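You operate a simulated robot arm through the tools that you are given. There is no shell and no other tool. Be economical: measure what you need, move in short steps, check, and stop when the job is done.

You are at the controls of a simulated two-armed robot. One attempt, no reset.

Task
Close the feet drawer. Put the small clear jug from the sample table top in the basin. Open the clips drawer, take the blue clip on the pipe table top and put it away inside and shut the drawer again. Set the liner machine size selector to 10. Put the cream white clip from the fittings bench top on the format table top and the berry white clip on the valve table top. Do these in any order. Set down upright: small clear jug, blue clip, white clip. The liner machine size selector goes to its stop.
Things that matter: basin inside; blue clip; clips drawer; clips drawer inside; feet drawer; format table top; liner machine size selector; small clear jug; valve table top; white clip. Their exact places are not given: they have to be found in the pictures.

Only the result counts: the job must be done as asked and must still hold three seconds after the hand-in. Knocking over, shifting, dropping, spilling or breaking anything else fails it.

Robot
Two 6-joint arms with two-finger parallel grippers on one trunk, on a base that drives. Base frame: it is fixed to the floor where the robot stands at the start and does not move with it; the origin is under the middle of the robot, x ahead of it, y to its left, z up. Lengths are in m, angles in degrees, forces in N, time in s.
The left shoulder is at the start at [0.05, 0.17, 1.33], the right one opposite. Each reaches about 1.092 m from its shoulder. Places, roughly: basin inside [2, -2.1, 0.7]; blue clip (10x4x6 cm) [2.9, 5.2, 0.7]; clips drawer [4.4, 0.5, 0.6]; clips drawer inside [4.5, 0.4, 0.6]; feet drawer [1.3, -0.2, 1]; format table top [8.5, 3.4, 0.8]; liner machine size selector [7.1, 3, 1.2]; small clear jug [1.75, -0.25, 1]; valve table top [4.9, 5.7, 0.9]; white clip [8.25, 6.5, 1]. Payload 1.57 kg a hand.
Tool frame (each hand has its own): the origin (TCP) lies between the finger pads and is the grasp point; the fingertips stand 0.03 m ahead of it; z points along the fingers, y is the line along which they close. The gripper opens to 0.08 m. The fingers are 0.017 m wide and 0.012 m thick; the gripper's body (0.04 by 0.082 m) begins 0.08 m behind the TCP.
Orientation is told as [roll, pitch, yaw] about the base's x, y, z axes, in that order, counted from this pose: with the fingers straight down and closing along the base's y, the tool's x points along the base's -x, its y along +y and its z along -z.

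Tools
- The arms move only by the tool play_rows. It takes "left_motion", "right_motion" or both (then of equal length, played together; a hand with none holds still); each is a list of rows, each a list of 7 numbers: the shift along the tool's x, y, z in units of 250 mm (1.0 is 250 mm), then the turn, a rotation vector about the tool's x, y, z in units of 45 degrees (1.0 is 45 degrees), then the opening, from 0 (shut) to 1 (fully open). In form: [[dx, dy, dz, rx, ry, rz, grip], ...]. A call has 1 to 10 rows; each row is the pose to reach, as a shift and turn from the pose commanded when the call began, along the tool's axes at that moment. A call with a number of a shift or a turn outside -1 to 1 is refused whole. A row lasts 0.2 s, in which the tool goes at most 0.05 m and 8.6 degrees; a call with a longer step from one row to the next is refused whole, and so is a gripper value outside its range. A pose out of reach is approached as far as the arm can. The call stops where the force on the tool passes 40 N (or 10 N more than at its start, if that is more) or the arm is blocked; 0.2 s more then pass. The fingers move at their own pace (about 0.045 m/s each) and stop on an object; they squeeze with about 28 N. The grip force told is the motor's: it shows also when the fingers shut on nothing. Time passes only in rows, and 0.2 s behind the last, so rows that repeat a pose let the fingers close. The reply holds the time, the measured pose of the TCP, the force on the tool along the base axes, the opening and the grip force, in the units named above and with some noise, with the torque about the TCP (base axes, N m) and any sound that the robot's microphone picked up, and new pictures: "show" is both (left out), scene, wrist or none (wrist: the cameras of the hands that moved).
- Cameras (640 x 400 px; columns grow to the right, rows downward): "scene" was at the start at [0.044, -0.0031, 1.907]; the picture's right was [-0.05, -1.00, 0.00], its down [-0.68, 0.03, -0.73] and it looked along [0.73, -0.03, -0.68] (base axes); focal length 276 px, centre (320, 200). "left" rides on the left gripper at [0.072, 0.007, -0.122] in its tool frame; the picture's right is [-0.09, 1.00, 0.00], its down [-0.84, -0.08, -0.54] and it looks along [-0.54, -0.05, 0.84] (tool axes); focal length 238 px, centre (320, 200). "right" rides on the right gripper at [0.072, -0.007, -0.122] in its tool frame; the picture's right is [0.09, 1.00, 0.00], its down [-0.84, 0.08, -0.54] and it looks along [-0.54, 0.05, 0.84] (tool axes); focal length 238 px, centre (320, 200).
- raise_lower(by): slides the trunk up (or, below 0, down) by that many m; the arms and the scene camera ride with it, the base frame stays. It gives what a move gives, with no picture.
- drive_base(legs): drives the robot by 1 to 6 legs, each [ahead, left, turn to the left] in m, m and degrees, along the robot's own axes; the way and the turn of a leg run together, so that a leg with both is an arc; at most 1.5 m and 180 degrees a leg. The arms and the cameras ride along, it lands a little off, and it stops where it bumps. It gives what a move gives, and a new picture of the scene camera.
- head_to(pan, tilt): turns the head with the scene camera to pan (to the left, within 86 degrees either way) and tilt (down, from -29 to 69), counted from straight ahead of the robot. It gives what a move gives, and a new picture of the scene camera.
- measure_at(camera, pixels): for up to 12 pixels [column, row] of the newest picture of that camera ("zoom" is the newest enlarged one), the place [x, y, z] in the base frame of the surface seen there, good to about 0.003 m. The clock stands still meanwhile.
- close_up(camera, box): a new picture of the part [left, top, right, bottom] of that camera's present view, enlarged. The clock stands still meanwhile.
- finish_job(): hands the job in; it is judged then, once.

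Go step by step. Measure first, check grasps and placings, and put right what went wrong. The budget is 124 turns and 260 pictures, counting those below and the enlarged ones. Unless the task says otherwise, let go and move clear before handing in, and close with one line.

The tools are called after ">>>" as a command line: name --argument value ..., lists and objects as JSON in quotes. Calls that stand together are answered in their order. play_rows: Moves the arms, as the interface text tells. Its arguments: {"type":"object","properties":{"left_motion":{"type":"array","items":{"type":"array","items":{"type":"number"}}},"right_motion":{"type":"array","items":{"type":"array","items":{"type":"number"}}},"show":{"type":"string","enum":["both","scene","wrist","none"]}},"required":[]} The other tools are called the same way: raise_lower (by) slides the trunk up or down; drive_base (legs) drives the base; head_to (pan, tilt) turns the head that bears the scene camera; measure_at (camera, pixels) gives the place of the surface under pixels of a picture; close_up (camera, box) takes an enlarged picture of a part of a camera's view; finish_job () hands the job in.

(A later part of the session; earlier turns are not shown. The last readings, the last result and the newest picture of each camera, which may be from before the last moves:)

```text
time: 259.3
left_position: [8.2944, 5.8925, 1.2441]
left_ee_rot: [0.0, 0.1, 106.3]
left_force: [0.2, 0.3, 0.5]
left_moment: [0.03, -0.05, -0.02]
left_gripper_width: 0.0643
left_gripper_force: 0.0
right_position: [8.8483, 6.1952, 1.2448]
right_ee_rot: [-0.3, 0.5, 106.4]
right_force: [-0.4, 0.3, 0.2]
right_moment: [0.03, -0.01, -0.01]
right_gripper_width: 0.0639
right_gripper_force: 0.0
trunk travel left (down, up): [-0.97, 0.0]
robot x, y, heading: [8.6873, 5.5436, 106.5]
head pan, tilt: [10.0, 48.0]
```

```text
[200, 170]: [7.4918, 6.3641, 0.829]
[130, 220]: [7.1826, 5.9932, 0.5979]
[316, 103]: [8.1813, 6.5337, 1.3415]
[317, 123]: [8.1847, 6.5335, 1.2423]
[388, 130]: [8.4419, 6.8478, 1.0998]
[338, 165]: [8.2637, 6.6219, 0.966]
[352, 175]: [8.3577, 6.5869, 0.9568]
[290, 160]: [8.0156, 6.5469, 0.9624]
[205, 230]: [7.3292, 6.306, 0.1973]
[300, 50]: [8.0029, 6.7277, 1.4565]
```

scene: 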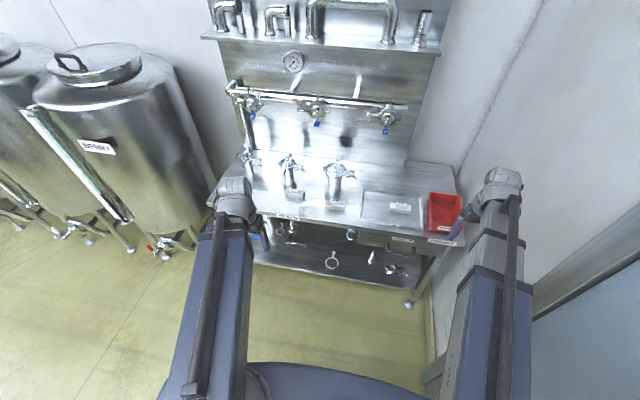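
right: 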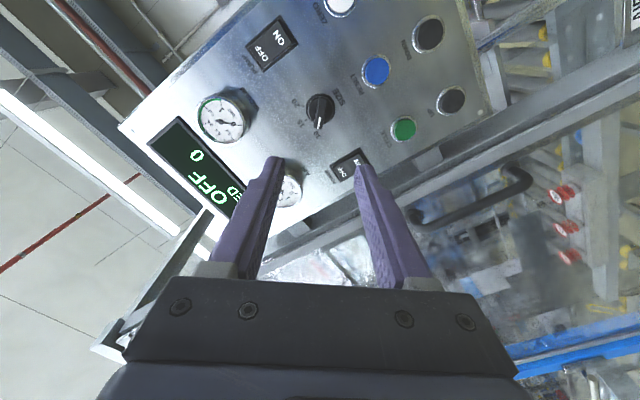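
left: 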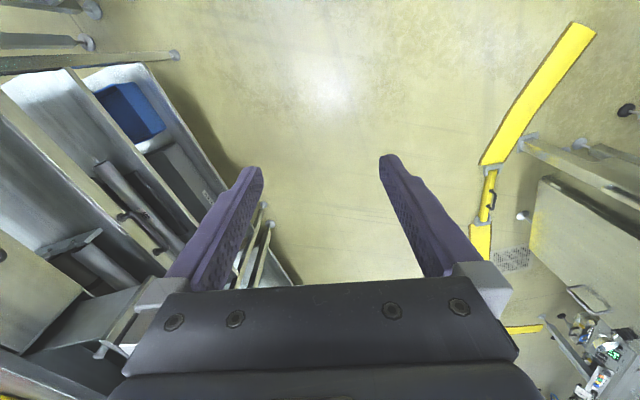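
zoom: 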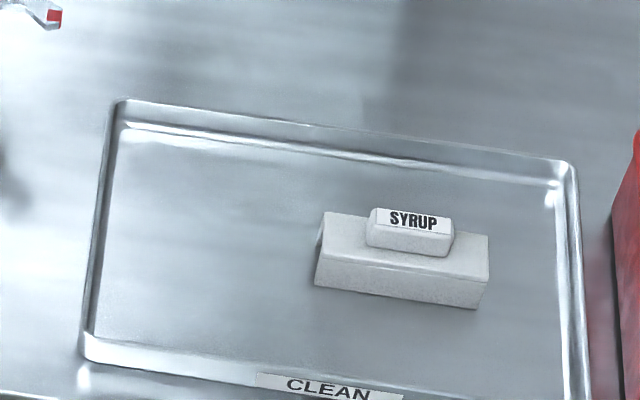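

The rail is at v≈3.91, z 1.24–1.34, so I should approach low. I'll reposition the base, turn the right hand a quarter turn, and lower the trunk while the hand is still short of the bench.

>>> drive_base --legs '[[0.2, 0.37, 0]]'

>>> play_rows --right_motion '[[0.15, 0, 0, 0, 0, 0.18, 1], [0.3, 0, 0, 0, 0, 0.36, 1], [0.45, 0, 0, 0, 0, 0.54, 1], [0.5, 0, 0, 0, 0, 0.72, 1], [0.5, 0, 0, 0, 0, 0.9, 1], [0.5, 0, 0, 0, 0, 1.0, 1]]' --show "none"

>>> play_rows --right_motion '[[0, 0, 0, 0, 0, 0.18, 1], [0, 0, 0, 0, 0, 0.36, 1], [0, 0, 0, 0, 0, 0.54, 1], [0, 0, 0, 0, 0, 0.72, 1], [0, 0, 0, 0, 0, 0.9, 1], [0, 0, 0, 0, 0, 1.0, 1]]' --show "wrist"

>>> raise_lower --by -0.23

>>> head_to --pan -10 --tilt 50

```text
time: 261.9
left_position: [7.8813, 5.9802, 1.2448]
left_ee_rot: [0.0, 0.1, 106.3]
left_force: [-0.2, -0.3, -0.8]
left_moment: [0.0, -0.03, 0.0]
left_gripper_width: 0.064
left_gripper_force: 0.1
right_position: [8.4361, 6.2832, 1.2444]
right_ee_rot: [-0.3, 0.4, 106.2]
right_force: [-0.4, -0.5, 0.1]
right_moment: [0.0, -0.01, 0.01]
right_gripper_width: 0.0639
right_gripper_force: 0.1
trunk travel left (down, up): [-0.97, 0.0]
robot x, y, heading: [8.2754, 5.6395, 106.3]
head pan, tilt: [10.0, 48.0]
```

scene: 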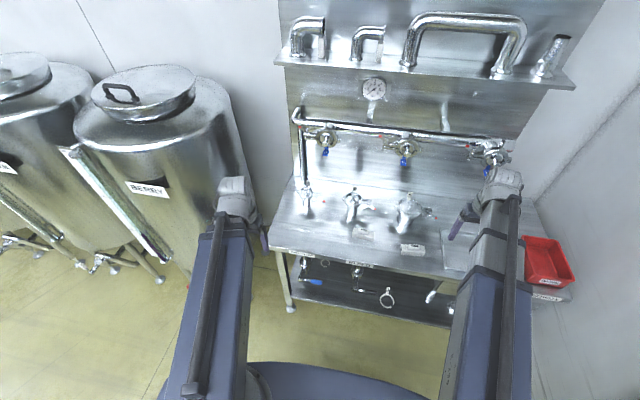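

```text
time: 263.3
left_position: [7.8818, 5.9795, 1.2444]
left_ee_rot: [-0.1, 0.2, 106.4]
left_force: [-0.5, -0.3, 0.5]
left_moment: [0.03, 0.04, 0.01]
left_gripper_width: 0.0639
left_gripper_force: 0.0
right_position: [8.4721, 6.1637, 1.2455]
right_ee_rot: [-0.5, 0.0, 61.1]
right_force: [-0.3, -0.3, 0.3]
right_moment: [-0.02, -0.05, -0.01]
right_gripper_width: 0.0802
right_gripper_force: 0.0
trunk travel left (down, up): [-0.97, 0.0]
robot x, y, heading: [8.2748, 5.6358, 106.3]
head pan, tilt: [10.0, 48.0]
```

```text
time: 264.7
left_position: [7.8832, 5.9799, 1.2448]
left_ee_rot: [0.0, 0.1, 106.3]
left_force: [0.0, 0.0, 0.7]
left_moment: [0.0, 0.0, 0.02]
left_gripper_width: 0.0641
left_gripper_force: 0.0
right_position: [8.4719, 6.1623, 1.2447]
right_ee_rot: [-0.4, -0.1, 16.2]
right_force: [-0.2, 0.8, 0.0]
right_moment: [0.01, -0.02, -0.01]
right_gripper_width: 0.0801
right_gripper_force: 0.1
trunk travel left (down, up): [-0.97, 0.0]
robot x, y, heading: [8.2789, 5.6351, 106.5]
head pan, tilt: [10.0, 48.0]
```

right: 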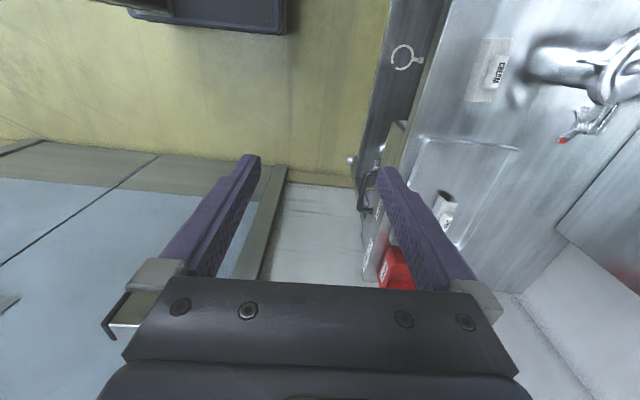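

```text
time: 267.1
left_position: [7.882, 5.9811, 1.0149]
left_ee_rot: [0.0, 0.1, 106.3]
left_force: [0.0, -0.1, -0.1]
left_moment: [-0.01, 0.01, -0.02]
left_gripper_width: 0.064
left_gripper_force: 0.1
right_position: [8.4711, 6.1623, 1.0147]
right_ee_rot: [-0.3, -0.3, 16.2]
right_force: [-1.0, -1.1, -0.3]
right_moment: [-0.02, 0.0, -0.02]
right_gripper_width: 0.0799
right_gripper_force: 0.0
trunk travel left (down, up): [-0.74, 0.23]
robot x, y, heading: [8.276, 5.634, 106.2]
head pan, tilt: [10.0, 48.0]
```

```text
time: 267.9
left_position: [7.8822, 5.9804, 1.0137]
left_ee_rot: [0.0, 0.1, 106.3]
left_force: [-0.1, -0.5, 0.1]
left_moment: [0.02, -0.02, -0.01]
left_gripper_width: 0.0641
left_gripper_force: 0.0
right_position: [8.4722, 6.1635, 1.0149]
right_ee_rot: [-0.5, -0.1, 16.2]
right_force: [-0.5, 0.3, -0.1]
right_moment: [0.01, 0.01, 0.01]
right_gripper_width: 0.0799
right_gripper_force: 0.1
trunk travel left (down, up): [-0.74, 0.23]
robot x, y, heading: [8.2746, 5.6342, 106.2]
head pan, tilt: [-10.0, 50.0]
```

scene: 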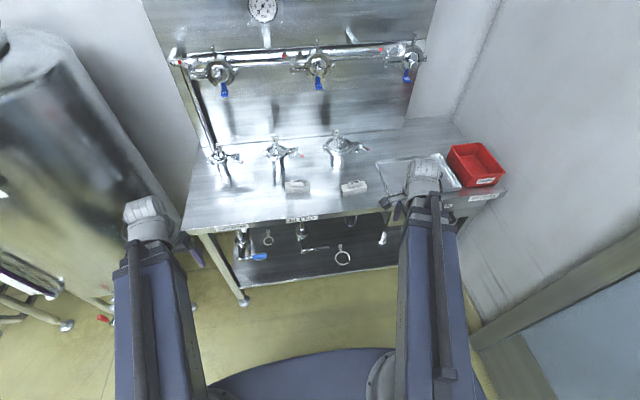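

>>> close_up --camera "scene" --box '[270, 165, 382, 215]'

>>> measure_at --camera "zoom" --pixels '[[475, 110], [400, 120], [555, 115], [477, 85], [480, 135], [160, 100], [90, 105], [215, 100], [155, 125], [150, 80]]'

>>> close_up --camera "right" --box '[240, 0, 640, 240]'

```text
5.71 times, centred on (326, 190) of scene
```

zoom: 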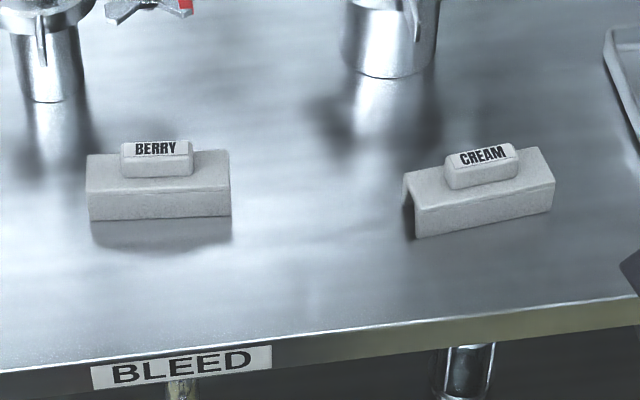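

```text
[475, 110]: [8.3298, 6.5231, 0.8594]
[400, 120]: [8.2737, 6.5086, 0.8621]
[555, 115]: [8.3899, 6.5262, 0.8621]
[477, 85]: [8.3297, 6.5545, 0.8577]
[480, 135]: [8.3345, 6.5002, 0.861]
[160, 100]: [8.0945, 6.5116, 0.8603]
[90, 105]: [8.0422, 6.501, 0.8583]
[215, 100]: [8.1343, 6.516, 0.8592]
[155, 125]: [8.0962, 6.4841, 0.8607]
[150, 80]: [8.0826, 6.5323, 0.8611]
```

```text
1.60 times, centred on (440, 120) of right
```

zoom: 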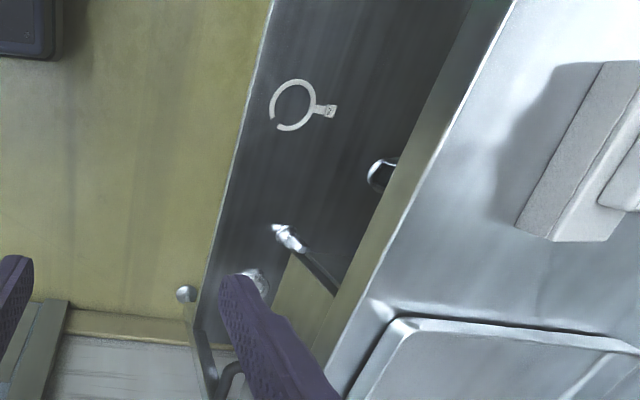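

>>> close_up --camera "scene" --box '[270, 165, 382, 215]'

>>> measure_at --camera "zoom" --pixels '[[420, 194], [548, 178], [484, 210], [483, 157], [415, 175], [532, 156], [530, 205], [430, 215], [96, 185], [222, 180], [157, 148], [157, 205]]'

```text
5.71 times, centred on (326, 190) of scene
```

zoom: 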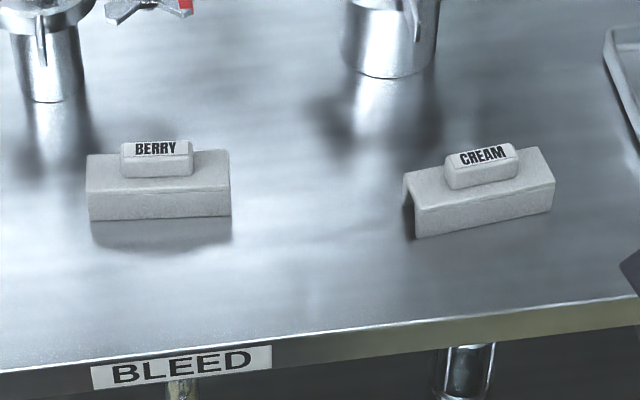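

```text
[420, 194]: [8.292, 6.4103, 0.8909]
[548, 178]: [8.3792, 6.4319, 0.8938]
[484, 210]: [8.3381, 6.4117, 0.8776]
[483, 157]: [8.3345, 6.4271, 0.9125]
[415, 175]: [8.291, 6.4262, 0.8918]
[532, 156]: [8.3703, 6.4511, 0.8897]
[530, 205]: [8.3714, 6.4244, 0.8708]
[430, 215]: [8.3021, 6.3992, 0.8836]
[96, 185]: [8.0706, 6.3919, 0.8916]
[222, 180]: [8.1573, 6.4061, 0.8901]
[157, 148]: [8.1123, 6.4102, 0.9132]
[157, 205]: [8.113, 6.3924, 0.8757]
```

Cream is centred at (8.334,6.428), yaw about 17°, with its top at z 0.915. I'll move the hand over it at z 1.015.

>>> play_rows --right_motion '[[0.04, 0.17, 0, 0, 0, 0, 1], [0.08, 0.34, 0, 0, 0, 0, 1], [0.12, 0.51, 0, 0, 0, 0, 1], [0.16, 0.68, 0, 0, 0, 0, 1], [0.2, 0.85, 0, 0, 0, 0, 1], [0.235, 1.0, 0, 0, 0, 0, 1]]' --show "none"

>>> play_rows --right_motion '[[0, 0.085, 0, 0, 0, 0, 1], [0, 0.17, 0, 0, 0, 0, 1]]' --show "both"

```text
time: 269.4
left_position: [7.8817, 5.9802, 1.0142]
left_ee_rot: [0.0, 0.1, 106.3]
left_force: [-0.4, 0.4, 0.3]
left_moment: [0.01, 0.03, -0.03]
left_gripper_width: 0.064
left_gripper_force: 0.0
right_position: [8.3438, 6.3876, 1.0149]
right_ee_rot: [-0.4, -0.3, 16.3]
right_force: [1.0, 0.5, -0.1]
right_moment: [-0.01, -0.01, 0.05]
right_gripper_width: 0.08
right_gripper_force: 0.0
trunk travel left (down, up): [-0.74, 0.23]
robot x, y, heading: [8.2811, 5.6325, 106.3]
head pan, tilt: [-10.0, 50.0]
```

```text
time: 269.9
left_position: [7.8821, 5.9806, 1.0131]
left_ee_rot: [0.0, 0.2, 106.3]
left_force: [-0.8, 0.0, 0.8]
left_moment: [0.02, -0.03, -0.01]
left_gripper_width: 0.0639
left_gripper_force: 0.1
right_position: [8.3326, 6.4286, 1.0148]
right_ee_rot: [-0.4, -0.2, 16.2]
right_force: [-0.5, 1.4, 0.5]
right_moment: [0.0, 0.01, -0.03]
right_gripper_width: 0.0801
right_gripper_force: 0.1
trunk travel left (down, up): [-0.74, 0.23]
robot x, y, heading: [8.2803, 5.636, 106.4]
head pan, tilt: [-10.0, 50.0]
```

scene: 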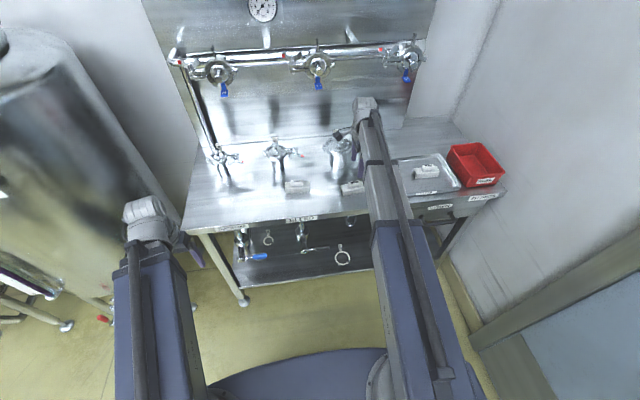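
right: 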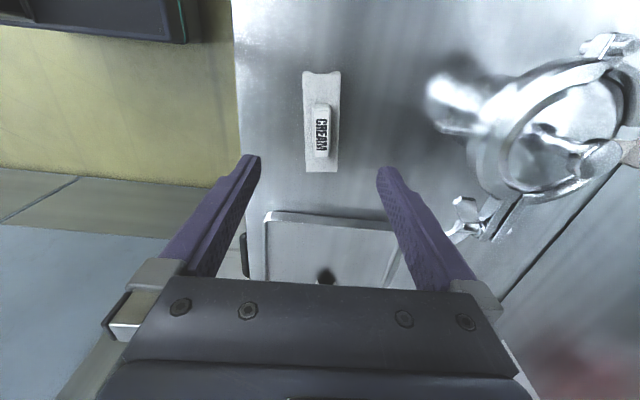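

The clip is centred and aligned at (321,125). I'll lower to z 0.90 and close.

>>> raise_lower --by -0.115

>>> play_rows --right_motion '[[0, 0, 0, 0, 0, 0, 0], [0, 0, 0, 0, 0, 0, 0], [0, 0, 0, 0, 0, 0, 0], [0, 0, 0, 0, 0, 0, 0]]' --show "wrist"

```text
time: 271.4
left_position: [7.8829, 5.981, 0.8991]
left_ee_rot: [0.0, 0.1, 106.4]
left_force: [0.1, -0.7, -0.3]
left_moment: [0.02, -0.01, 0.01]
left_gripper_width: 0.0643
left_gripper_force: 0.1
right_position: [8.3326, 6.4275, 0.9004]
right_ee_rot: [-0.4, -0.2, 16.2]
right_force: [-0.6, 0.1, 0.3]
right_moment: [-0.04, -0.03, 0.03]
right_gripper_width: 0.08
right_gripper_force: 0.0
trunk travel left (down, up): [-0.625, 0.345]
robot x, y, heading: [8.274, 5.6352, 106.1]
head pan, tilt: [-10.0, 50.0]
```

```text
time: 272.4
left_position: [7.8817, 5.9793, 0.8996]
left_ee_rot: [0.0, 0.1, 106.2]
left_force: [-1.0, 0.5, -0.6]
left_moment: [0.01, 0.02, 0.0]
left_gripper_width: 0.0639
left_gripper_force: 0.1
right_position: [8.3338, 6.4278, 0.9]
right_ee_rot: [-0.4, -0.2, 16.2]
right_force: [-0.4, 0.4, -0.1]
right_moment: [0.02, -0.02, 0.04]
right_gripper_width: 0.0352
right_gripper_force: 25.4
trunk travel left (down, up): [-0.625, 0.345]
robot x, y, heading: [8.2778, 5.6304, 106.5]
head pan, tilt: [-10.0, 50.0]
```

right: 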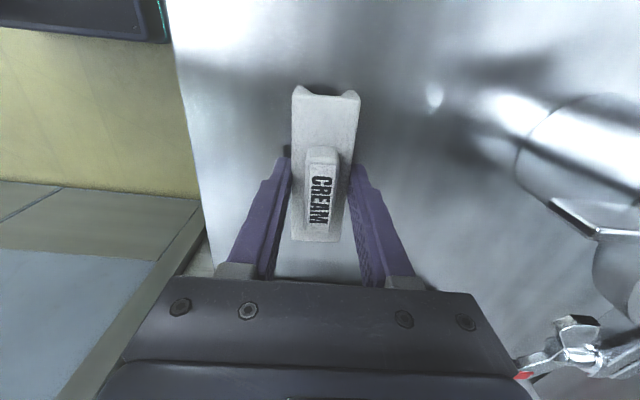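

The clip is held at 35 mm. I'll lift 12 cm and draw the hand back off the bench.

>>> raise_lower --by 0.115

>>> play_rows --right_motion '[[0, -0.17, 0, 0, 0, 0, 0], [0, -0.34, 0, 0, 0, 0, 0], [0, -0.51, 0, 0, 0, 0, 0], [0, -0.68, 0, 0, 0, 0, 0], [0, -0.85, 0, 0, 0, 0, 0], [-0.1, -1.0, 0, 0, 0, 0, 0], [-0.25, -1.0, 0, 0, 0, 0, 0]]' --show "wrist"

>>> play_rows --left_motion '[[-0.05, 0, 0, 0, 0, -0.18, 1], [-0.1, 0, 0, 0, 0, -0.36, 1], [-0.1, 0, 0, 0, 0, -0.54, 1], [-0.1, 0, 0, 0, 0, -0.72, 1], [-0.1, 0, 0, 0, 0, -0.9, 1], [-0.1, 0, 0, 0, 0, -1.0, 1]]' --show "none"

>>> play_rows --left_motion '[[0, 0, 0, 0, 0, -0.18, 1], [0, 0, 0, 0, 0, -0.36, 1], [0, 0, 0, 0, 0, -0.54, 1], [0, 0, 0, 0, 0, -0.72, 1], [0, 0, 0, 0, 0, -0.9, 1], [0, 0, 0, 0, 0, -1.0, 1]]' --show "both"

```text
time: 273.9
left_position: [7.8817, 5.9808, 1.0147]
left_ee_rot: [0.1, 0.1, 106.3]
left_force: [0.2, 0.1, 0.2]
left_moment: [0.05, -0.02, 0.03]
left_gripper_width: 0.0639
left_gripper_force: 0.2
right_position: [8.3341, 6.4269, 1.0143]
right_ee_rot: [-0.4, -0.2, 16.2]
right_force: [-0.4, 0.4, -1.3]
right_moment: [0.02, 0.03, 0.03]
right_gripper_width: 0.0352
right_gripper_force: 27.5
trunk travel left (down, up): [-0.74, 0.23]
robot x, y, heading: [8.2731, 5.6353, 106.5]
head pan, tilt: [-10.0, 50.0]
```

```text
time: 275.5
left_position: [7.8819, 5.9802, 1.0144]
left_ee_rot: [0.0, 0.1, 106.3]
left_force: [0.5, -0.4, -0.9]
left_moment: [0.01, -0.01, 0.03]
left_gripper_width: 0.064
left_gripper_force: 0.2
right_position: [8.4654, 6.2061, 1.0148]
right_ee_rot: [-0.4, -0.3, 16.3]
right_force: [0.4, -0.2, -0.1]
right_moment: [-0.01, -0.01, -0.03]
right_gripper_width: 0.0351
right_gripper_force: 28.2
trunk travel left (down, up): [-0.74, 0.23]
robot x, y, heading: [8.2778, 5.6337, 106.3]
head pan, tilt: [-10.0, 50.0]
```

right: 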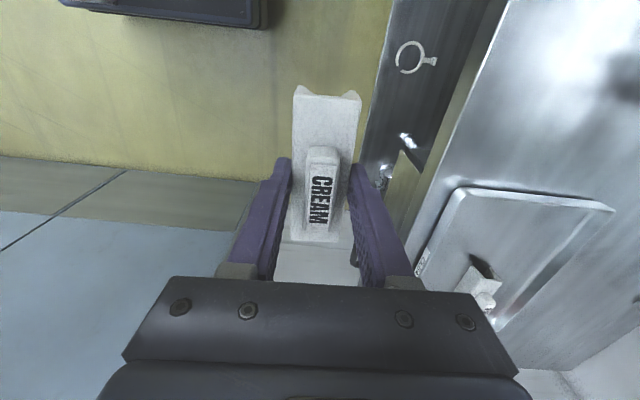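

```text
time: 276.9
left_position: [7.8751, 6.0028, 1.0154]
left_ee_rot: [0.1, 0.1, 151.4]
left_force: [-1.0, -0.2, -0.6]
left_moment: [0.05, 0.01, -0.03]
left_gripper_width: 0.0801
left_gripper_force: 0.1
right_position: [8.4628, 6.2057, 1.0141]
right_ee_rot: [-0.4, -0.2, 16.3]
right_force: [0.4, -0.2, -0.4]
right_moment: [0.01, -0.02, -0.02]
right_gripper_width: 0.0352
right_gripper_force: 27.4
trunk travel left (down, up): [-0.74, 0.23]
robot x, y, heading: [8.2799, 5.6365, 106.3]
head pan, tilt: [-10.0, 50.0]
```

```text
time: 278.3
left_position: [7.876, 6.004, 1.0148]
left_ee_rot: [0.2, 0.0, -163.6]
left_force: [-0.6, 0.7, 0.8]
left_moment: [0.01, 0.02, -0.02]
left_gripper_width: 0.0801
left_gripper_force: 0.0
right_position: [8.4639, 6.2045, 1.0148]
right_ee_rot: [-0.3, -0.2, 16.2]
right_force: [0.8, 0.2, -1.0]
right_moment: [-0.02, 0.0, -0.01]
right_gripper_width: 0.0352
right_gripper_force: 27.7
trunk travel left (down, up): [-0.74, 0.23]
robot x, y, heading: [8.2771, 5.6346, 106.2]
head pan, tilt: [-10.0, 50.0]
```

scene: 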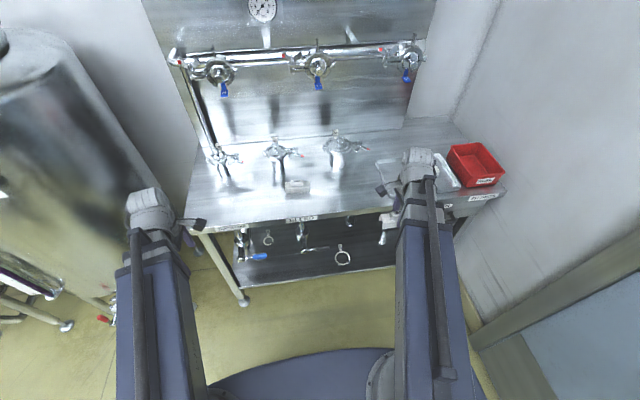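
left: 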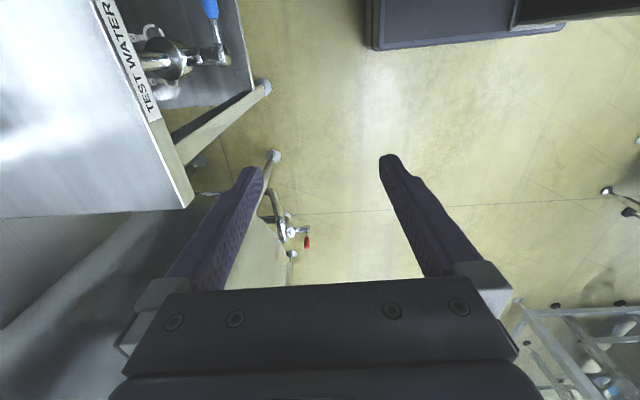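

Next is the berry clip with the left hand. I'll sidestep right 0.22 m so it lies straight ahead of the left shoulder.

>>> drive_base --legs '[[0, -0.22, 0]]'

>>> close_up --camera "scene" --box '[200, 150, 312, 220]'

```text
time: 279.9
left_position: [8.0859, 6.0656, 1.016]
left_ee_rot: [0.1, -0.1, -163.6]
left_force: [0.1, 0.0, 0.2]
left_moment: [-0.02, 0.01, 0.0]
left_gripper_width: 0.0801
left_gripper_force: 0.0
right_position: [8.6737, 6.2688, 1.0146]
right_ee_rot: [-0.4, -0.2, 16.4]
right_force: [0.1, -0.4, -0.9]
right_moment: [-0.03, -0.01, 0.0]
right_gripper_width: 0.0351
right_gripper_force: 28.1
trunk travel left (down, up): [-0.74, 0.23]
robot x, y, heading: [8.4894, 5.6971, 106.3]
head pan, tilt: [-10.0, 50.0]
```

scene: 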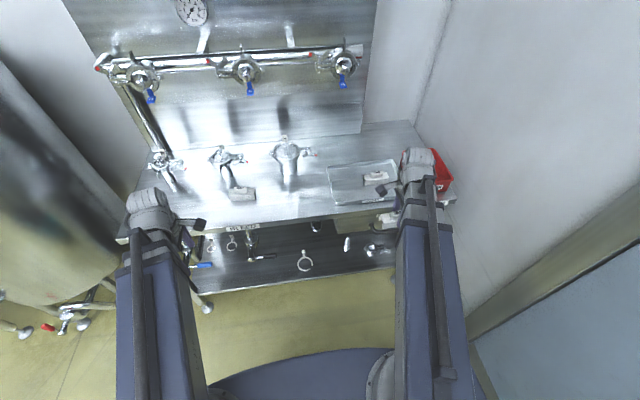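

```text
5.71 times, centred on (256, 185) of scene
```

zoom: 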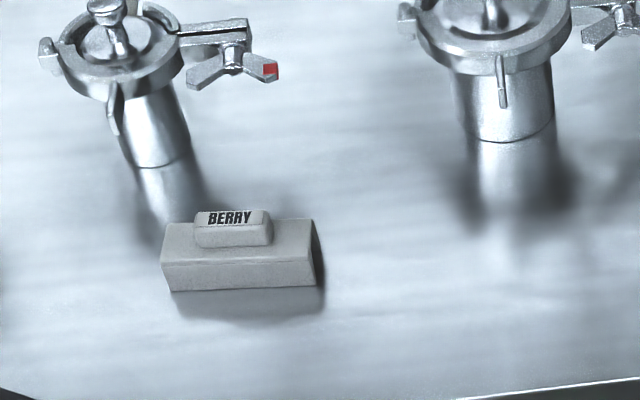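

>>> measure_at --camera "zoom" --pixels '[[185, 278], [300, 273], [185, 270], [300, 265], [230, 218], [180, 240], [295, 235], [240, 270]]'

```text
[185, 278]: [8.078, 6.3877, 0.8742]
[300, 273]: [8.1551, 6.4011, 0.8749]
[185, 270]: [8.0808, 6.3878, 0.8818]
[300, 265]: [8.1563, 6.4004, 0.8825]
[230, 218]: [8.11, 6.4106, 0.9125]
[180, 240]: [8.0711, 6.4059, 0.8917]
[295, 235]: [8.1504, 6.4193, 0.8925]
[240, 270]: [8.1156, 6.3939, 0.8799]
```

Berry is at (8.1126,6.411), yaw 10°. I'll move the left hand over it in two parts.

>>> play_rows --left_motion '[[0.07, -0.17, 0, 0, 0, 0.02, 1], [0.14, -0.34, 0, 0, 0, 0.05, 1], [0.21, -0.51, 0, 0, 0, 0.08, 1], [0.28, -0.68, 0, 0, 0, 0.11, 1], [0.35, -0.85, 0, 0, 0, 0.13, 1], [0.42, -1.0, 0, 0, 0, 0.142, 1]]' --show "wrist"

```text
time: 281.4
left_position: [8.1158, 6.3347, 1.0155]
left_ee_rot: [0.2, -0.1, -170.0]
left_force: [0.6, -0.8, 0.0]
left_moment: [0.0, -0.02, -0.01]
left_gripper_width: 0.08
left_gripper_force: 0.1
right_position: [8.6748, 6.2691, 1.0153]
right_ee_rot: [-0.3, -0.3, 16.4]
right_force: [0.1, 0.0, -1.2]
right_moment: [-0.01, -0.02, -0.02]
right_gripper_width: 0.0349
right_gripper_force: 27.9
trunk travel left (down, up): [-0.74, 0.23]
robot x, y, heading: [8.4872, 5.6966, 106.2]
head pan, tilt: [-10.0, 50.0]
```

left: 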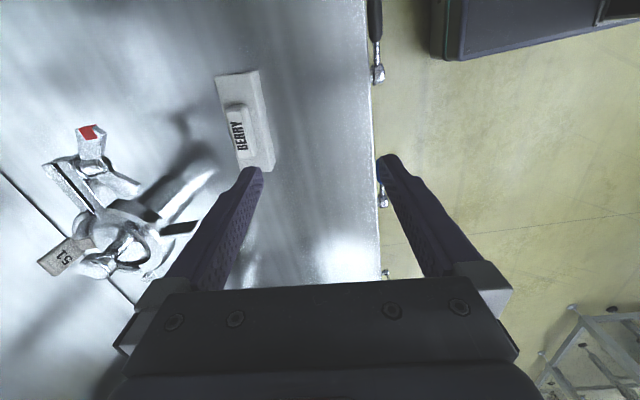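

>>> play_rows --left_motion '[[0.02, -0.16, 0, 0, 0, 0, 1], [0.04, -0.303, 0, 0, 0, 0, 1]]' --show "wrist"

```text
time: 281.9
left_position: [8.1122, 6.4099, 1.0135]
left_ee_rot: [0.2, 0.0, -170.0]
left_force: [-0.7, -0.1, 0.2]
left_moment: [0.02, -0.01, 0.01]
left_gripper_width: 0.08
left_gripper_force: 0.0
right_position: [8.673, 6.2679, 1.0144]
right_ee_rot: [-0.4, -0.1, 16.2]
right_force: [-0.4, 0.6, 0.5]
right_moment: [-0.02, 0.03, -0.02]
right_gripper_width: 0.035
right_gripper_force: 28.2
trunk travel left (down, up): [-0.74, 0.23]
robot x, y, heading: [8.4858, 5.6974, 106.6]
head pan, tilt: [-10.0, 50.0]
```

left: 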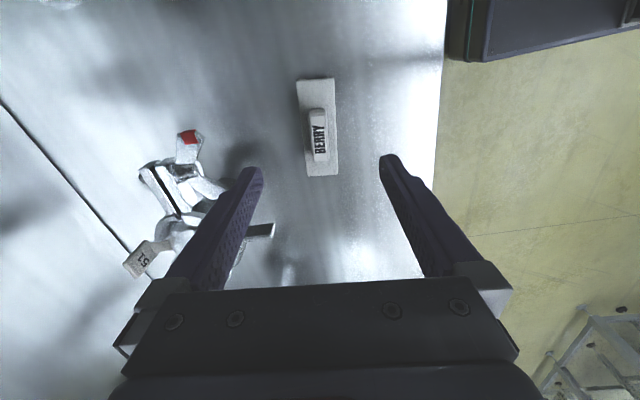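

>>> raise_lower --by -0.114

>>> play_rows --left_motion '[[0, 0, 0, 0, 0, 0, 0], [0, 0, 0, 0, 0, 0, 0], [0, 0, 0, 0, 0, 0, 0], [0, 0, 0, 0, 0, 0, 0]]' --show "wrist"

>>> raise_lower --by 0.115

>>> play_rows --left_motion '[[0, 0.17, 0, 0, 0, 0, 0], [0, 0.34, 0, 0, 0, 0, 0], [0, 0.51, 0, 0, 0, 0, 0], [0, 0.68, 0, 0, 0, 0, 0], [0, 0.85, 0, 0, 0, 0, 0], [0, 1.0, 0, 0, 0, 0, 0]]' --show "both"

```text
time: 283.4
left_position: [8.1118, 6.4091, 0.9009]
left_ee_rot: [0.1, 0.0, -170.1]
left_force: [-0.3, 0.1, 0.6]
left_moment: [0.0, -0.01, 0.03]
left_gripper_width: 0.0799
left_gripper_force: 0.0
right_position: [8.674, 6.2674, 0.8998]
right_ee_rot: [-0.4, -0.2, 16.3]
right_force: [-0.8, 0.7, -0.3]
right_moment: [0.02, -0.01, -0.01]
right_gripper_width: 0.0351
right_gripper_force: 28.2
trunk travel left (down, up): [-0.626, 0.344]
robot x, y, heading: [8.4888, 5.6978, 106.3]
head pan, tilt: [-10.0, 50.0]
```

```text
time: 284.4
left_position: [8.1134, 6.41, 0.9009]
left_ee_rot: [0.0, 0.0, -170.1]
left_force: [-0.4, 0.7, 0.3]
left_moment: [0.02, 0.0, 0.02]
left_gripper_width: 0.0353
left_gripper_force: 25.3
right_position: [8.6744, 6.2676, 0.9015]
right_ee_rot: [-0.4, -0.2, 16.3]
right_force: [0.9, -0.5, -0.2]
right_moment: [-0.02, -0.01, -0.02]
right_gripper_width: 0.0351
right_gripper_force: 27.4
trunk travel left (down, up): [-0.626, 0.344]
robot x, y, heading: [8.4913, 5.6941, 106.0]
head pan, tilt: [-10.0, 50.0]
```

left: 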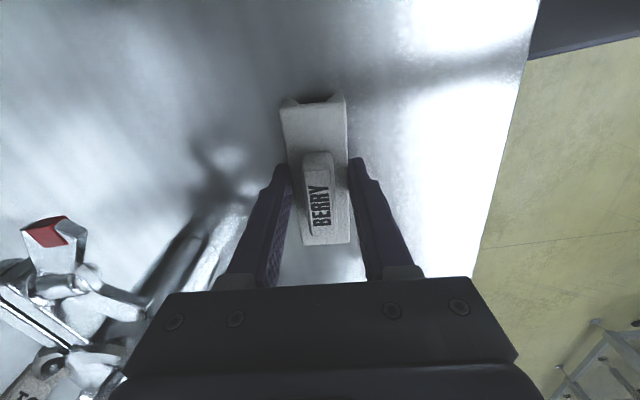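

```text
time: 285.9
left_position: [8.1129, 6.41, 1.0153]
left_ee_rot: [0.1, 0.0, -170.0]
left_force: [-0.1, 0.7, -0.3]
left_moment: [0.01, 0.0, -0.01]
left_gripper_width: 0.0349
left_gripper_force: 27.4
right_position: [8.6738, 6.2677, 1.0143]
right_ee_rot: [-0.4, -0.2, 16.3]
right_force: [1.3, 0.0, 0.0]
right_moment: [0.01, -0.01, 0.0]
right_gripper_width: 0.0352
right_gripper_force: 28.4
trunk travel left (down, up): [-0.741, 0.229]
robot x, y, heading: [8.4873, 5.7019, 106.2]
head pan, tilt: [-10.0, 50.0]
```

```text
time: 287.3
left_position: [8.1563, 6.1637, 1.0161]
left_ee_rot: [0.1, 0.0, -170.0]
left_force: [0.3, 1.2, 0.3]
left_moment: [0.01, 0.01, 0.02]
left_gripper_width: 0.0351
left_gripper_force: 27.5
right_position: [8.6736, 6.2677, 1.0157]
right_ee_rot: [-0.3, -0.2, 16.2]
right_force: [0.1, 0.9, 0.1]
right_moment: [0.04, 0.01, 0.02]
right_gripper_width: 0.0349
right_gripper_force: 28.1
trunk travel left (down, up): [-0.741, 0.229]
robot x, y, heading: [8.4893, 5.696, 106.2]
head pan, tilt: [-10.0, 50.0]
```

scene: 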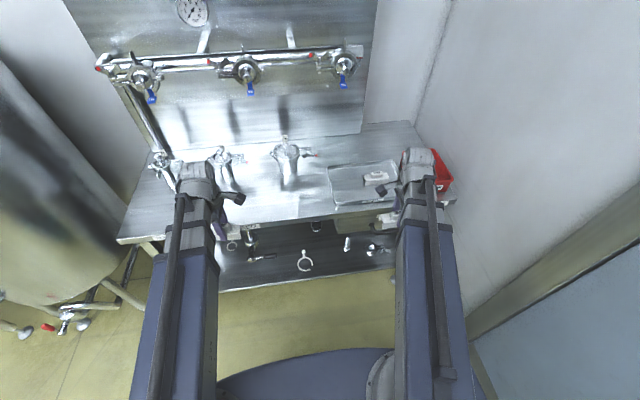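
left: 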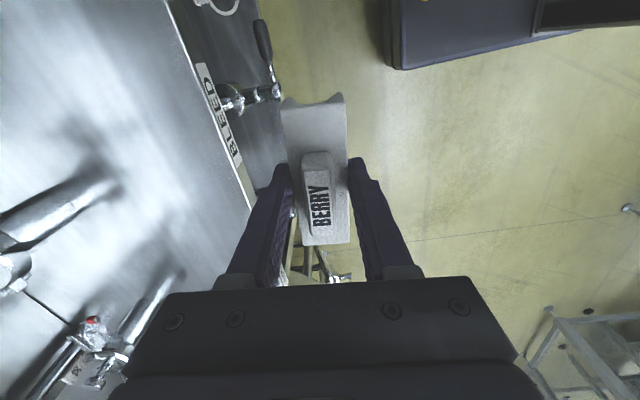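

Both clips are held. I'll raise, back away, turn around and face the end of the format table.

>>> raise_lower --by 0.229

>>> drive_base --legs '[[-0.6, 0, 0], [0, 0.4, 0], [0, 0, 90], [0, 0, 90]]'

>>> head_to --pan -5 --tilt 38

```text
time: 289.7
left_position: [8.1555, 6.1634, 1.2449]
left_ee_rot: [0.0, -0.1, -170.0]
left_force: [1.1, 0.8, -0.8]
left_moment: [0.0, -0.02, 0.01]
left_gripper_width: 0.0348
left_gripper_force: 27.9
right_position: [8.6741, 6.268, 1.2447]
right_ee_rot: [-0.4, -0.2, 16.3]
right_force: [-0.4, 0.4, -0.3]
right_moment: [0.0, -0.01, -0.01]
right_gripper_width: 0.0351
right_gripper_force: 27.8
trunk travel left (down, up): [-0.97, 0.0]
robot x, y, heading: [8.4886, 5.6946, 106.5]
head pan, tilt: [-10.0, 50.0]
```

```text
time: 302.8
left_position: [8.5973, 4.5349, 1.2444]
left_ee_rot: [0.1, -0.1, 8.9]
left_force: [0.9, 0.6, 0.3]
left_moment: [0.01, -0.02, -0.02]
left_gripper_width: 0.0355
left_gripper_force: 28.3
right_position: [8.077, 4.4387, 1.2441]
right_ee_rot: [-0.3, -0.3, -164.6]
right_force: [-0.2, -0.4, -0.4]
right_moment: [0.01, 0.0, -0.03]
right_gripper_width: 0.035
right_gripper_force: 28.2
trunk travel left (down, up): [-0.97, 0.0]
robot x, y, heading: [8.2682, 5.0052, -74.6]
head pan, tilt: [-10.0, 50.0]
```

scene: 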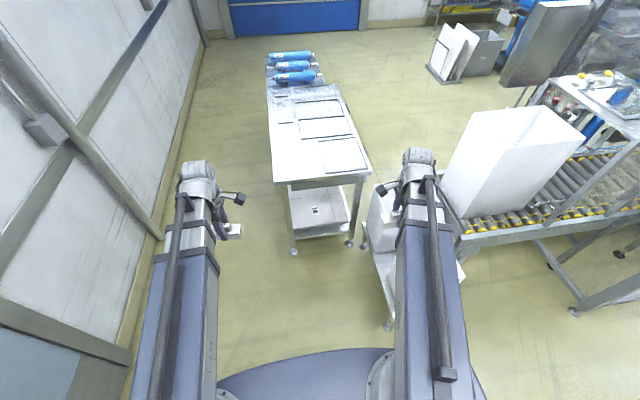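

```text
time: 303.5
left_position: [8.5965, 4.5343, 1.2452]
left_ee_rot: [0.0, 0.1, 9.1]
left_force: [0.3, 0.0, 0.0]
left_moment: [0.0, 0.0, 0.02]
left_gripper_width: 0.035
left_gripper_force: 28.2
right_position: [8.0771, 4.4391, 1.2456]
right_ee_rot: [-0.4, -0.2, -164.7]
right_force: [-1.3, 0.3, -0.3]
right_moment: [0.03, -0.02, 0.01]
right_gripper_width: 0.035
right_gripper_force: 27.7
trunk travel left (down, up): [-0.97, 0.0]
robot x, y, heading: [8.2726, 5.0067, -74.8]
head pan, tilt: [-5.0, 38.0]
```

scene: 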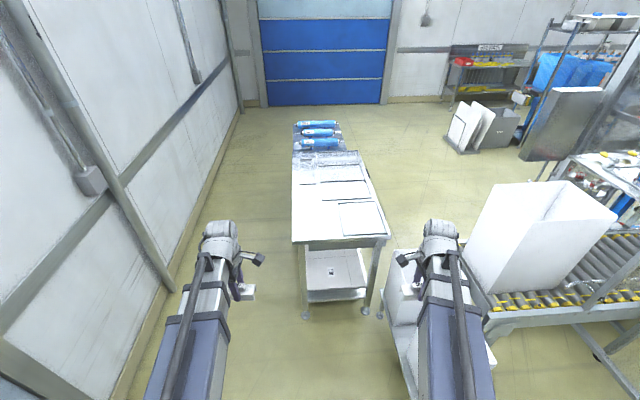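

>>> close_up --camera "scene" --box '[270, 140, 410, 260]'

>>> measure_at --camera "scene" --pixels '[[295, 240], [385, 235], [360, 218], [320, 220], [340, 205], [378, 202], [310, 190], [295, 190], [350, 160], [393, 300]]'

```text
3.33 times, centred on (340, 200) of scene
```

zoom: 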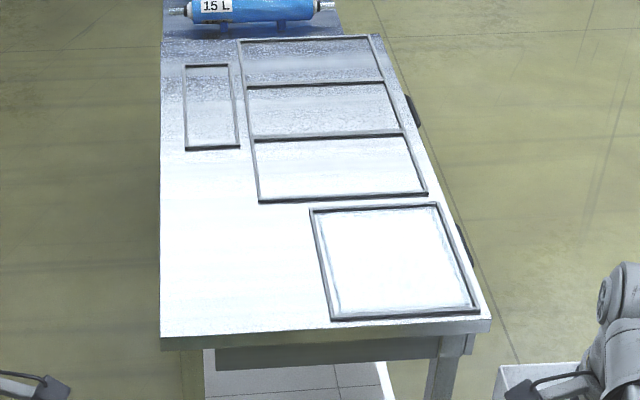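

```text
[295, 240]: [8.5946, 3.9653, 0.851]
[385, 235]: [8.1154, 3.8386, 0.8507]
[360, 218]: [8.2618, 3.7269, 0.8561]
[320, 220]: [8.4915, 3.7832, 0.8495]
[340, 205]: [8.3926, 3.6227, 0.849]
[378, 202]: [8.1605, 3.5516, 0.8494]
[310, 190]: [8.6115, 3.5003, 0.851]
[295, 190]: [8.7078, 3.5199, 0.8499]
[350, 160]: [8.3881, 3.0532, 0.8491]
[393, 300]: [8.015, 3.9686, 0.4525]
```

The flat area left of the tray, near (8.526,3.776) with top z 0.85, is free. I'll drive to reach it with the right hand.

>>> drive_base --legs '[[0, 0.22, 1.2], [0.5, 0, 0]]'

>>> head_to --pan -20 --tilt 50

```text
time: 307.8
left_position: [8.9586, 4.1185, 1.2436]
left_ee_rot: [0.2, 0.0, 9.8]
left_force: [0.3, -0.3, -0.7]
left_moment: [0.06, 0.05, -0.01]
left_gripper_width: 0.0354
left_gripper_force: 28.2
right_position: [8.4406, 4.0154, 1.2449]
right_ee_rot: [-0.4, -0.2, -163.8]
right_force: [-0.2, 0.4, -0.2]
right_moment: [-0.01, -0.01, 0.0]
right_gripper_width: 0.035
right_gripper_force: 28.1
trunk travel left (down, up): [-0.97, 0.0]
robot x, y, heading: [8.6235, 4.5887, -73.7]
head pan, tilt: [-5.0, 38.0]
```

scene: 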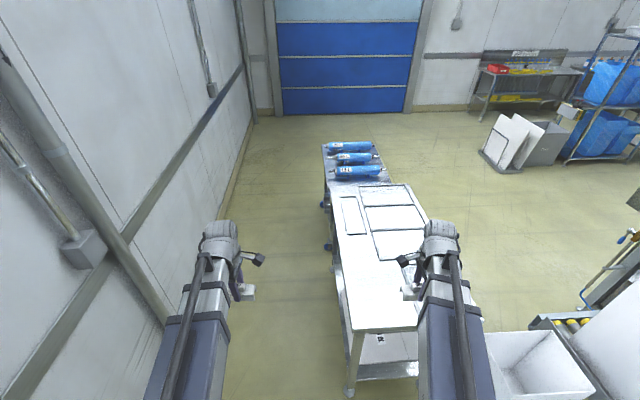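

```text
time: 308.5
left_position: [8.9592, 4.1189, 1.2455]
left_ee_rot: [0.1, 0.0, 9.7]
left_force: [-0.4, 0.5, -0.2]
left_moment: [-0.04, 0.0, -0.02]
left_gripper_width: 0.035
left_gripper_force: 27.7
right_position: [8.4406, 4.0152, 1.2444]
right_ee_rot: [-0.4, -0.3, -163.8]
right_force: [1.2, 0.2, -1.0]
right_moment: [0.01, 0.03, 0.01]
right_gripper_width: 0.0353
right_gripper_force: 28.0
trunk travel left (down, up): [-0.97, 0.0]
robot x, y, heading: [8.6323, 4.5854, -73.9]
head pan, tilt: [-20.0, 50.0]
```

scene: 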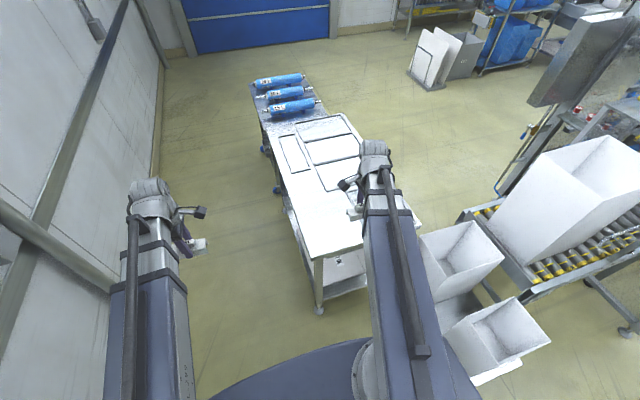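

>>> play_rows --right_motion '[[0.01, 0.17, 0, 0, 0, 0, 0], [0.02, 0.34, 0, 0, 0, 0, 0], [0.03, 0.51, 0, 0, 0, 0, 0], [0.04, 0.68, 0, 0, 0, 0, 0], [0.05, 0.85, 0, 0, 0, 0, 0], [0.06, 1.0, 0, 0, 0, 0, 0]]' --show "wrist"

>>> raise_lower --by -0.33

>>> close_up --camera "right" --box '[0, 0, 640, 400]'

```text
time: 309.9
left_position: [8.9596, 4.1185, 1.2443]
left_ee_rot: [0.2, 0.0, 9.8]
left_force: [-0.2, 0.7, -0.9]
left_moment: [0.01, 0.01, -0.01]
left_gripper_width: 0.035
left_gripper_force: 27.8
right_position: [8.5233, 3.7781, 1.2448]
right_ee_rot: [-0.5, -0.1, -163.8]
right_force: [-0.2, -0.2, -0.1]
right_moment: [-0.02, -0.01, -0.01]
right_gripper_width: 0.0351
right_gripper_force: 27.8
trunk travel left (down, up): [-0.97, 0.0]
robot x, y, heading: [8.6314, 4.5874, -74.1]
head pan, tilt: [-20.0, 50.0]
```

right: 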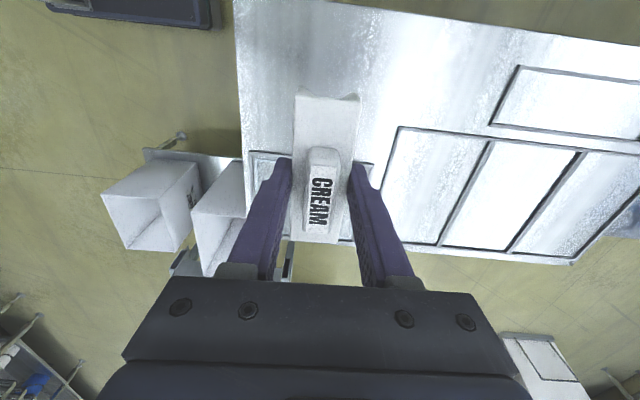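

```text
time: 313.2
left_position: [8.9583, 4.1183, 0.9146]
left_ee_rot: [0.1, 0.1, 9.8]
left_force: [-0.5, -0.1, -0.7]
left_moment: [-0.02, -0.01, 0.0]
left_gripper_width: 0.0349
left_gripper_force: 27.9
right_position: [8.5239, 3.781, 0.9141]
right_ee_rot: [-0.4, -0.2, -163.8]
right_force: [0.6, 0.2, -0.4]
right_moment: [0.01, 0.03, 0.01]
right_gripper_width: 0.0352
right_gripper_force: 27.6
trunk travel left (down, up): [-0.64, 0.33]
robot x, y, heading: [8.6266, 4.5848, -73.6]
head pan, tilt: [-20.0, 50.0]
```

```text
1.00 times, centred on (320, 200) of right (not enlarged: the box is as wide or as high as the picture)
```

zoom: 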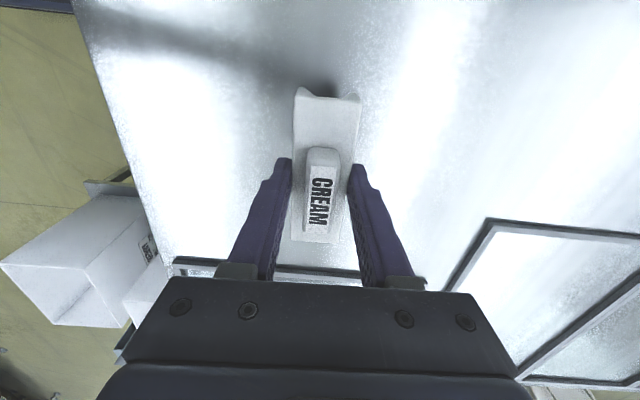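

>>> measure_at --camera "zoom" --pixels '[[230, 262], [320, 270], [200, 150], [420, 150], [480, 235]]'

```text
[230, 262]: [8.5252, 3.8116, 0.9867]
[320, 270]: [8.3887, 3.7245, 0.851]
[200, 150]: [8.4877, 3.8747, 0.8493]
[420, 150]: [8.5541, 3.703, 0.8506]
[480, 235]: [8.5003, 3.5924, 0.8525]
```

The tray edge is 10 cm clear of the clip's end. I'll set it down.

>>> raise_lower --by -0.023

>>> raise_lower --by -0.004

```text
time: 313.9
left_position: [8.9582, 4.1181, 0.8921]
left_ee_rot: [0.1, 0.0, 9.8]
left_force: [0.9, -0.5, -0.5]
left_moment: [-0.01, 0.0, 0.02]
left_gripper_width: 0.0347
left_gripper_force: 28.0
right_position: [8.5236, 3.7798, 0.8923]
right_ee_rot: [-0.4, -0.2, -163.8]
right_force: [-0.4, 0.1, -0.1]
right_moment: [0.0, 0.02, 0.01]
right_gripper_width: 0.035
right_gripper_force: 27.8
trunk travel left (down, up): [-0.617, 0.353]
robot x, y, heading: [8.6258, 4.5848, -73.7]
head pan, tilt: [-20.0, 50.0]
```

```text
time: 314.4
left_position: [8.9588, 4.1189, 0.8884]
left_ee_rot: [-0.1, 0.0, 9.9]
left_force: [0.7, 0.2, 0.6]
left_moment: [0.01, 0.0, -0.01]
left_gripper_width: 0.0351
left_gripper_force: 27.8
right_position: [8.5237, 3.7797, 0.8887]
right_ee_rot: [-0.2, -0.3, -163.8]
right_force: [-0.3, -6.5, 25.6]
right_moment: [-0.18, -0.2, -0.03]
right_gripper_width: 0.0349
right_gripper_force: 27.9
trunk travel left (down, up): [-0.613, 0.357]
robot x, y, heading: [8.6256, 4.5896, -73.9]
head pan, tilt: [-20.0, 50.0]
```

Contact (25.6 N upward). I'll release and rise.

>>> play_rows --right_motion '[[0, 0, 0, 0, 0, 0, 0.6], [0, 0, 0, 0, 0, 0, 1], [0, 0, 0, 0, 0, 0, 1], [0, 0, 0, 0, 0, 0, 1]]' --show "none"

>>> raise_lower --by 0.357

>>> play_rows --right_motion '[[0, -0.17, 0, 0, 0, 0, 1], [0, -0.34, 0, 0, 0, 0, 1], [0, -0.51, 0, 0, 0, 0, 1], [0, -0.68, 0, 0, 0, 0, 1], [0, -0.85, 0, 0, 0, 0, 1], [0, -1.0, 0, 0, 0, 0, 1]]' --show "both"

```text
time: 315.4
left_position: [8.9581, 4.1183, 0.8882]
left_ee_rot: [0.1, 0.1, 9.8]
left_force: [0.0, -0.8, 0.5]
left_moment: [-0.01, 0.0, -0.02]
left_gripper_width: 0.0348
left_gripper_force: 28.1
right_position: [8.5239, 3.7804, 0.8874]
right_ee_rot: [-0.3, -0.2, -163.7]
right_force: [0.2, 0.4, 0.1]
right_moment: [-0.02, 0.01, -0.01]
right_gripper_width: 0.0802
right_gripper_force: 0.0
trunk travel left (down, up): [-0.613, 0.357]
robot x, y, heading: [8.6265, 4.5869, -73.5]
head pan, tilt: [-20.0, 50.0]
```

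```text
time: 318.9
left_position: [8.9591, 4.1186, 1.245]
left_ee_rot: [0.1, 0.0, 9.8]
left_force: [0.9, -0.6, -1.0]
left_moment: [0.0, 0.01, 0.0]
left_gripper_width: 0.0353
left_gripper_force: 28.0
right_position: [8.5234, 3.7798, 1.2448]
right_ee_rot: [-0.4, -0.2, -163.8]
right_force: [0.4, 0.6, -0.2]
right_moment: [-0.02, 0.04, -0.01]
right_gripper_width: 0.0801
right_gripper_force: 0.1
trunk travel left (down, up): [-0.97, 0.0]
robot x, y, heading: [8.627, 4.5865, -73.8]
head pan, tilt: [-20.0, 50.0]
```

```text
time: 320.3
left_position: [8.9579, 4.1195, 1.2451]
left_ee_rot: [0.2, -0.1, 9.9]
left_force: [-0.1, -0.3, -0.8]
left_moment: [-0.03, 0.02, 0.01]
left_gripper_width: 0.0351
left_gripper_force: 28.1
right_position: [8.4547, 4.0204, 1.2452]
right_ee_rot: [-0.4, -0.1, -163.8]
right_force: [0.1, 0.4, 0.4]
right_moment: [-0.01, 0.0, 0.0]
right_gripper_width: 0.08
right_gripper_force: 0.1
trunk travel left (down, up): [-0.97, 0.0]
robot x, y, heading: [8.6276, 4.5847, -73.7]
head pan, tilt: [-20.0, 50.0]
```

scene: 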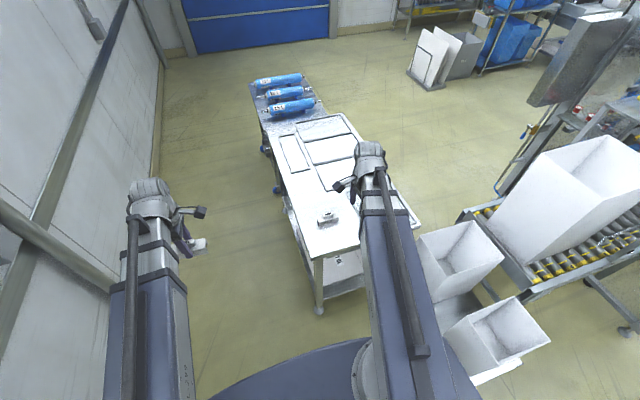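
right: 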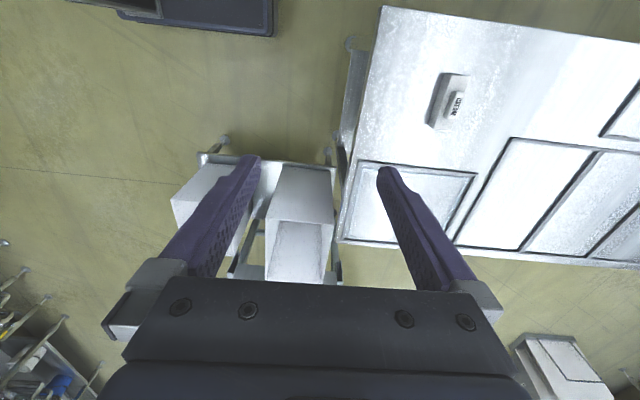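

Cream stands upright on the format table. I'll back up, turn to face -u, and look for the way to the valve table at (4.9,5.7).

>>> drive_base --legs '[[-0.6, 0, 0], [0, 0, -90]]'

>>> head_to --pan 0 --tilt 22

```text
time: 327.6
left_position: [7.9882, 4.8345, 1.2438]
left_ee_rot: [0.2, 0.0, -80.4]
left_force: [-0.3, 1.1, -0.5]
left_moment: [0.01, 0.0, 0.02]
left_gripper_width: 0.0351
left_gripper_force: 28.0
right_position: [7.8927, 5.3414, 1.2444]
right_ee_rot: [-0.3, -0.2, 105.9]
right_force: [-0.2, 0.1, 0.1]
right_moment: [0.0, -0.02, 0.03]
right_gripper_width: 0.0801
right_gripper_force: 0.0
trunk travel left (down, up): [-0.97, 0.0]
robot x, y, heading: [8.4571, 5.1649, -164.2]
head pan, tilt: [-20.0, 50.0]
```

scene: 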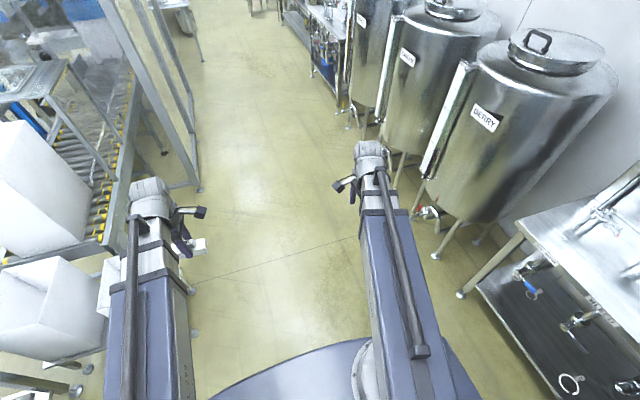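

```text
time: 328.5
left_position: [7.9885, 4.835, 1.2453]
left_ee_rot: [0.0, -0.1, -80.6]
left_force: [0.4, -0.5, -0.2]
left_moment: [0.02, 0.01, 0.01]
left_gripper_width: 0.035
left_gripper_force: 27.8
right_position: [7.8931, 5.3412, 1.2446]
right_ee_rot: [-0.2, -0.3, 105.9]
right_force: [-0.1, -0.9, 0.8]
right_moment: [-0.03, 0.0, 0.03]
right_gripper_width: 0.0801
right_gripper_force: 0.1
trunk travel left (down, up): [-0.97, 0.0]
robot x, y, heading: [8.4573, 5.1655, -164.1]
head pan, tilt: [0.0, 22.0]
```

scene: 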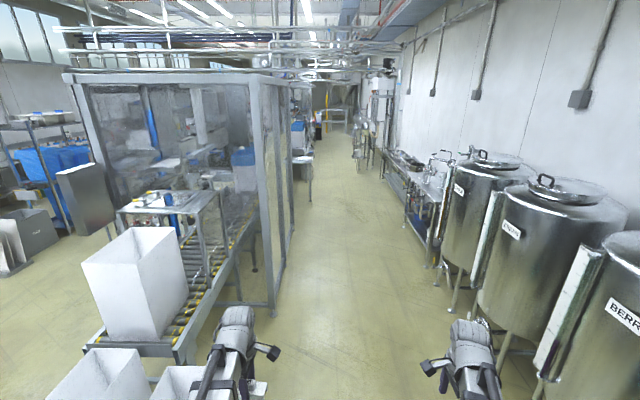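

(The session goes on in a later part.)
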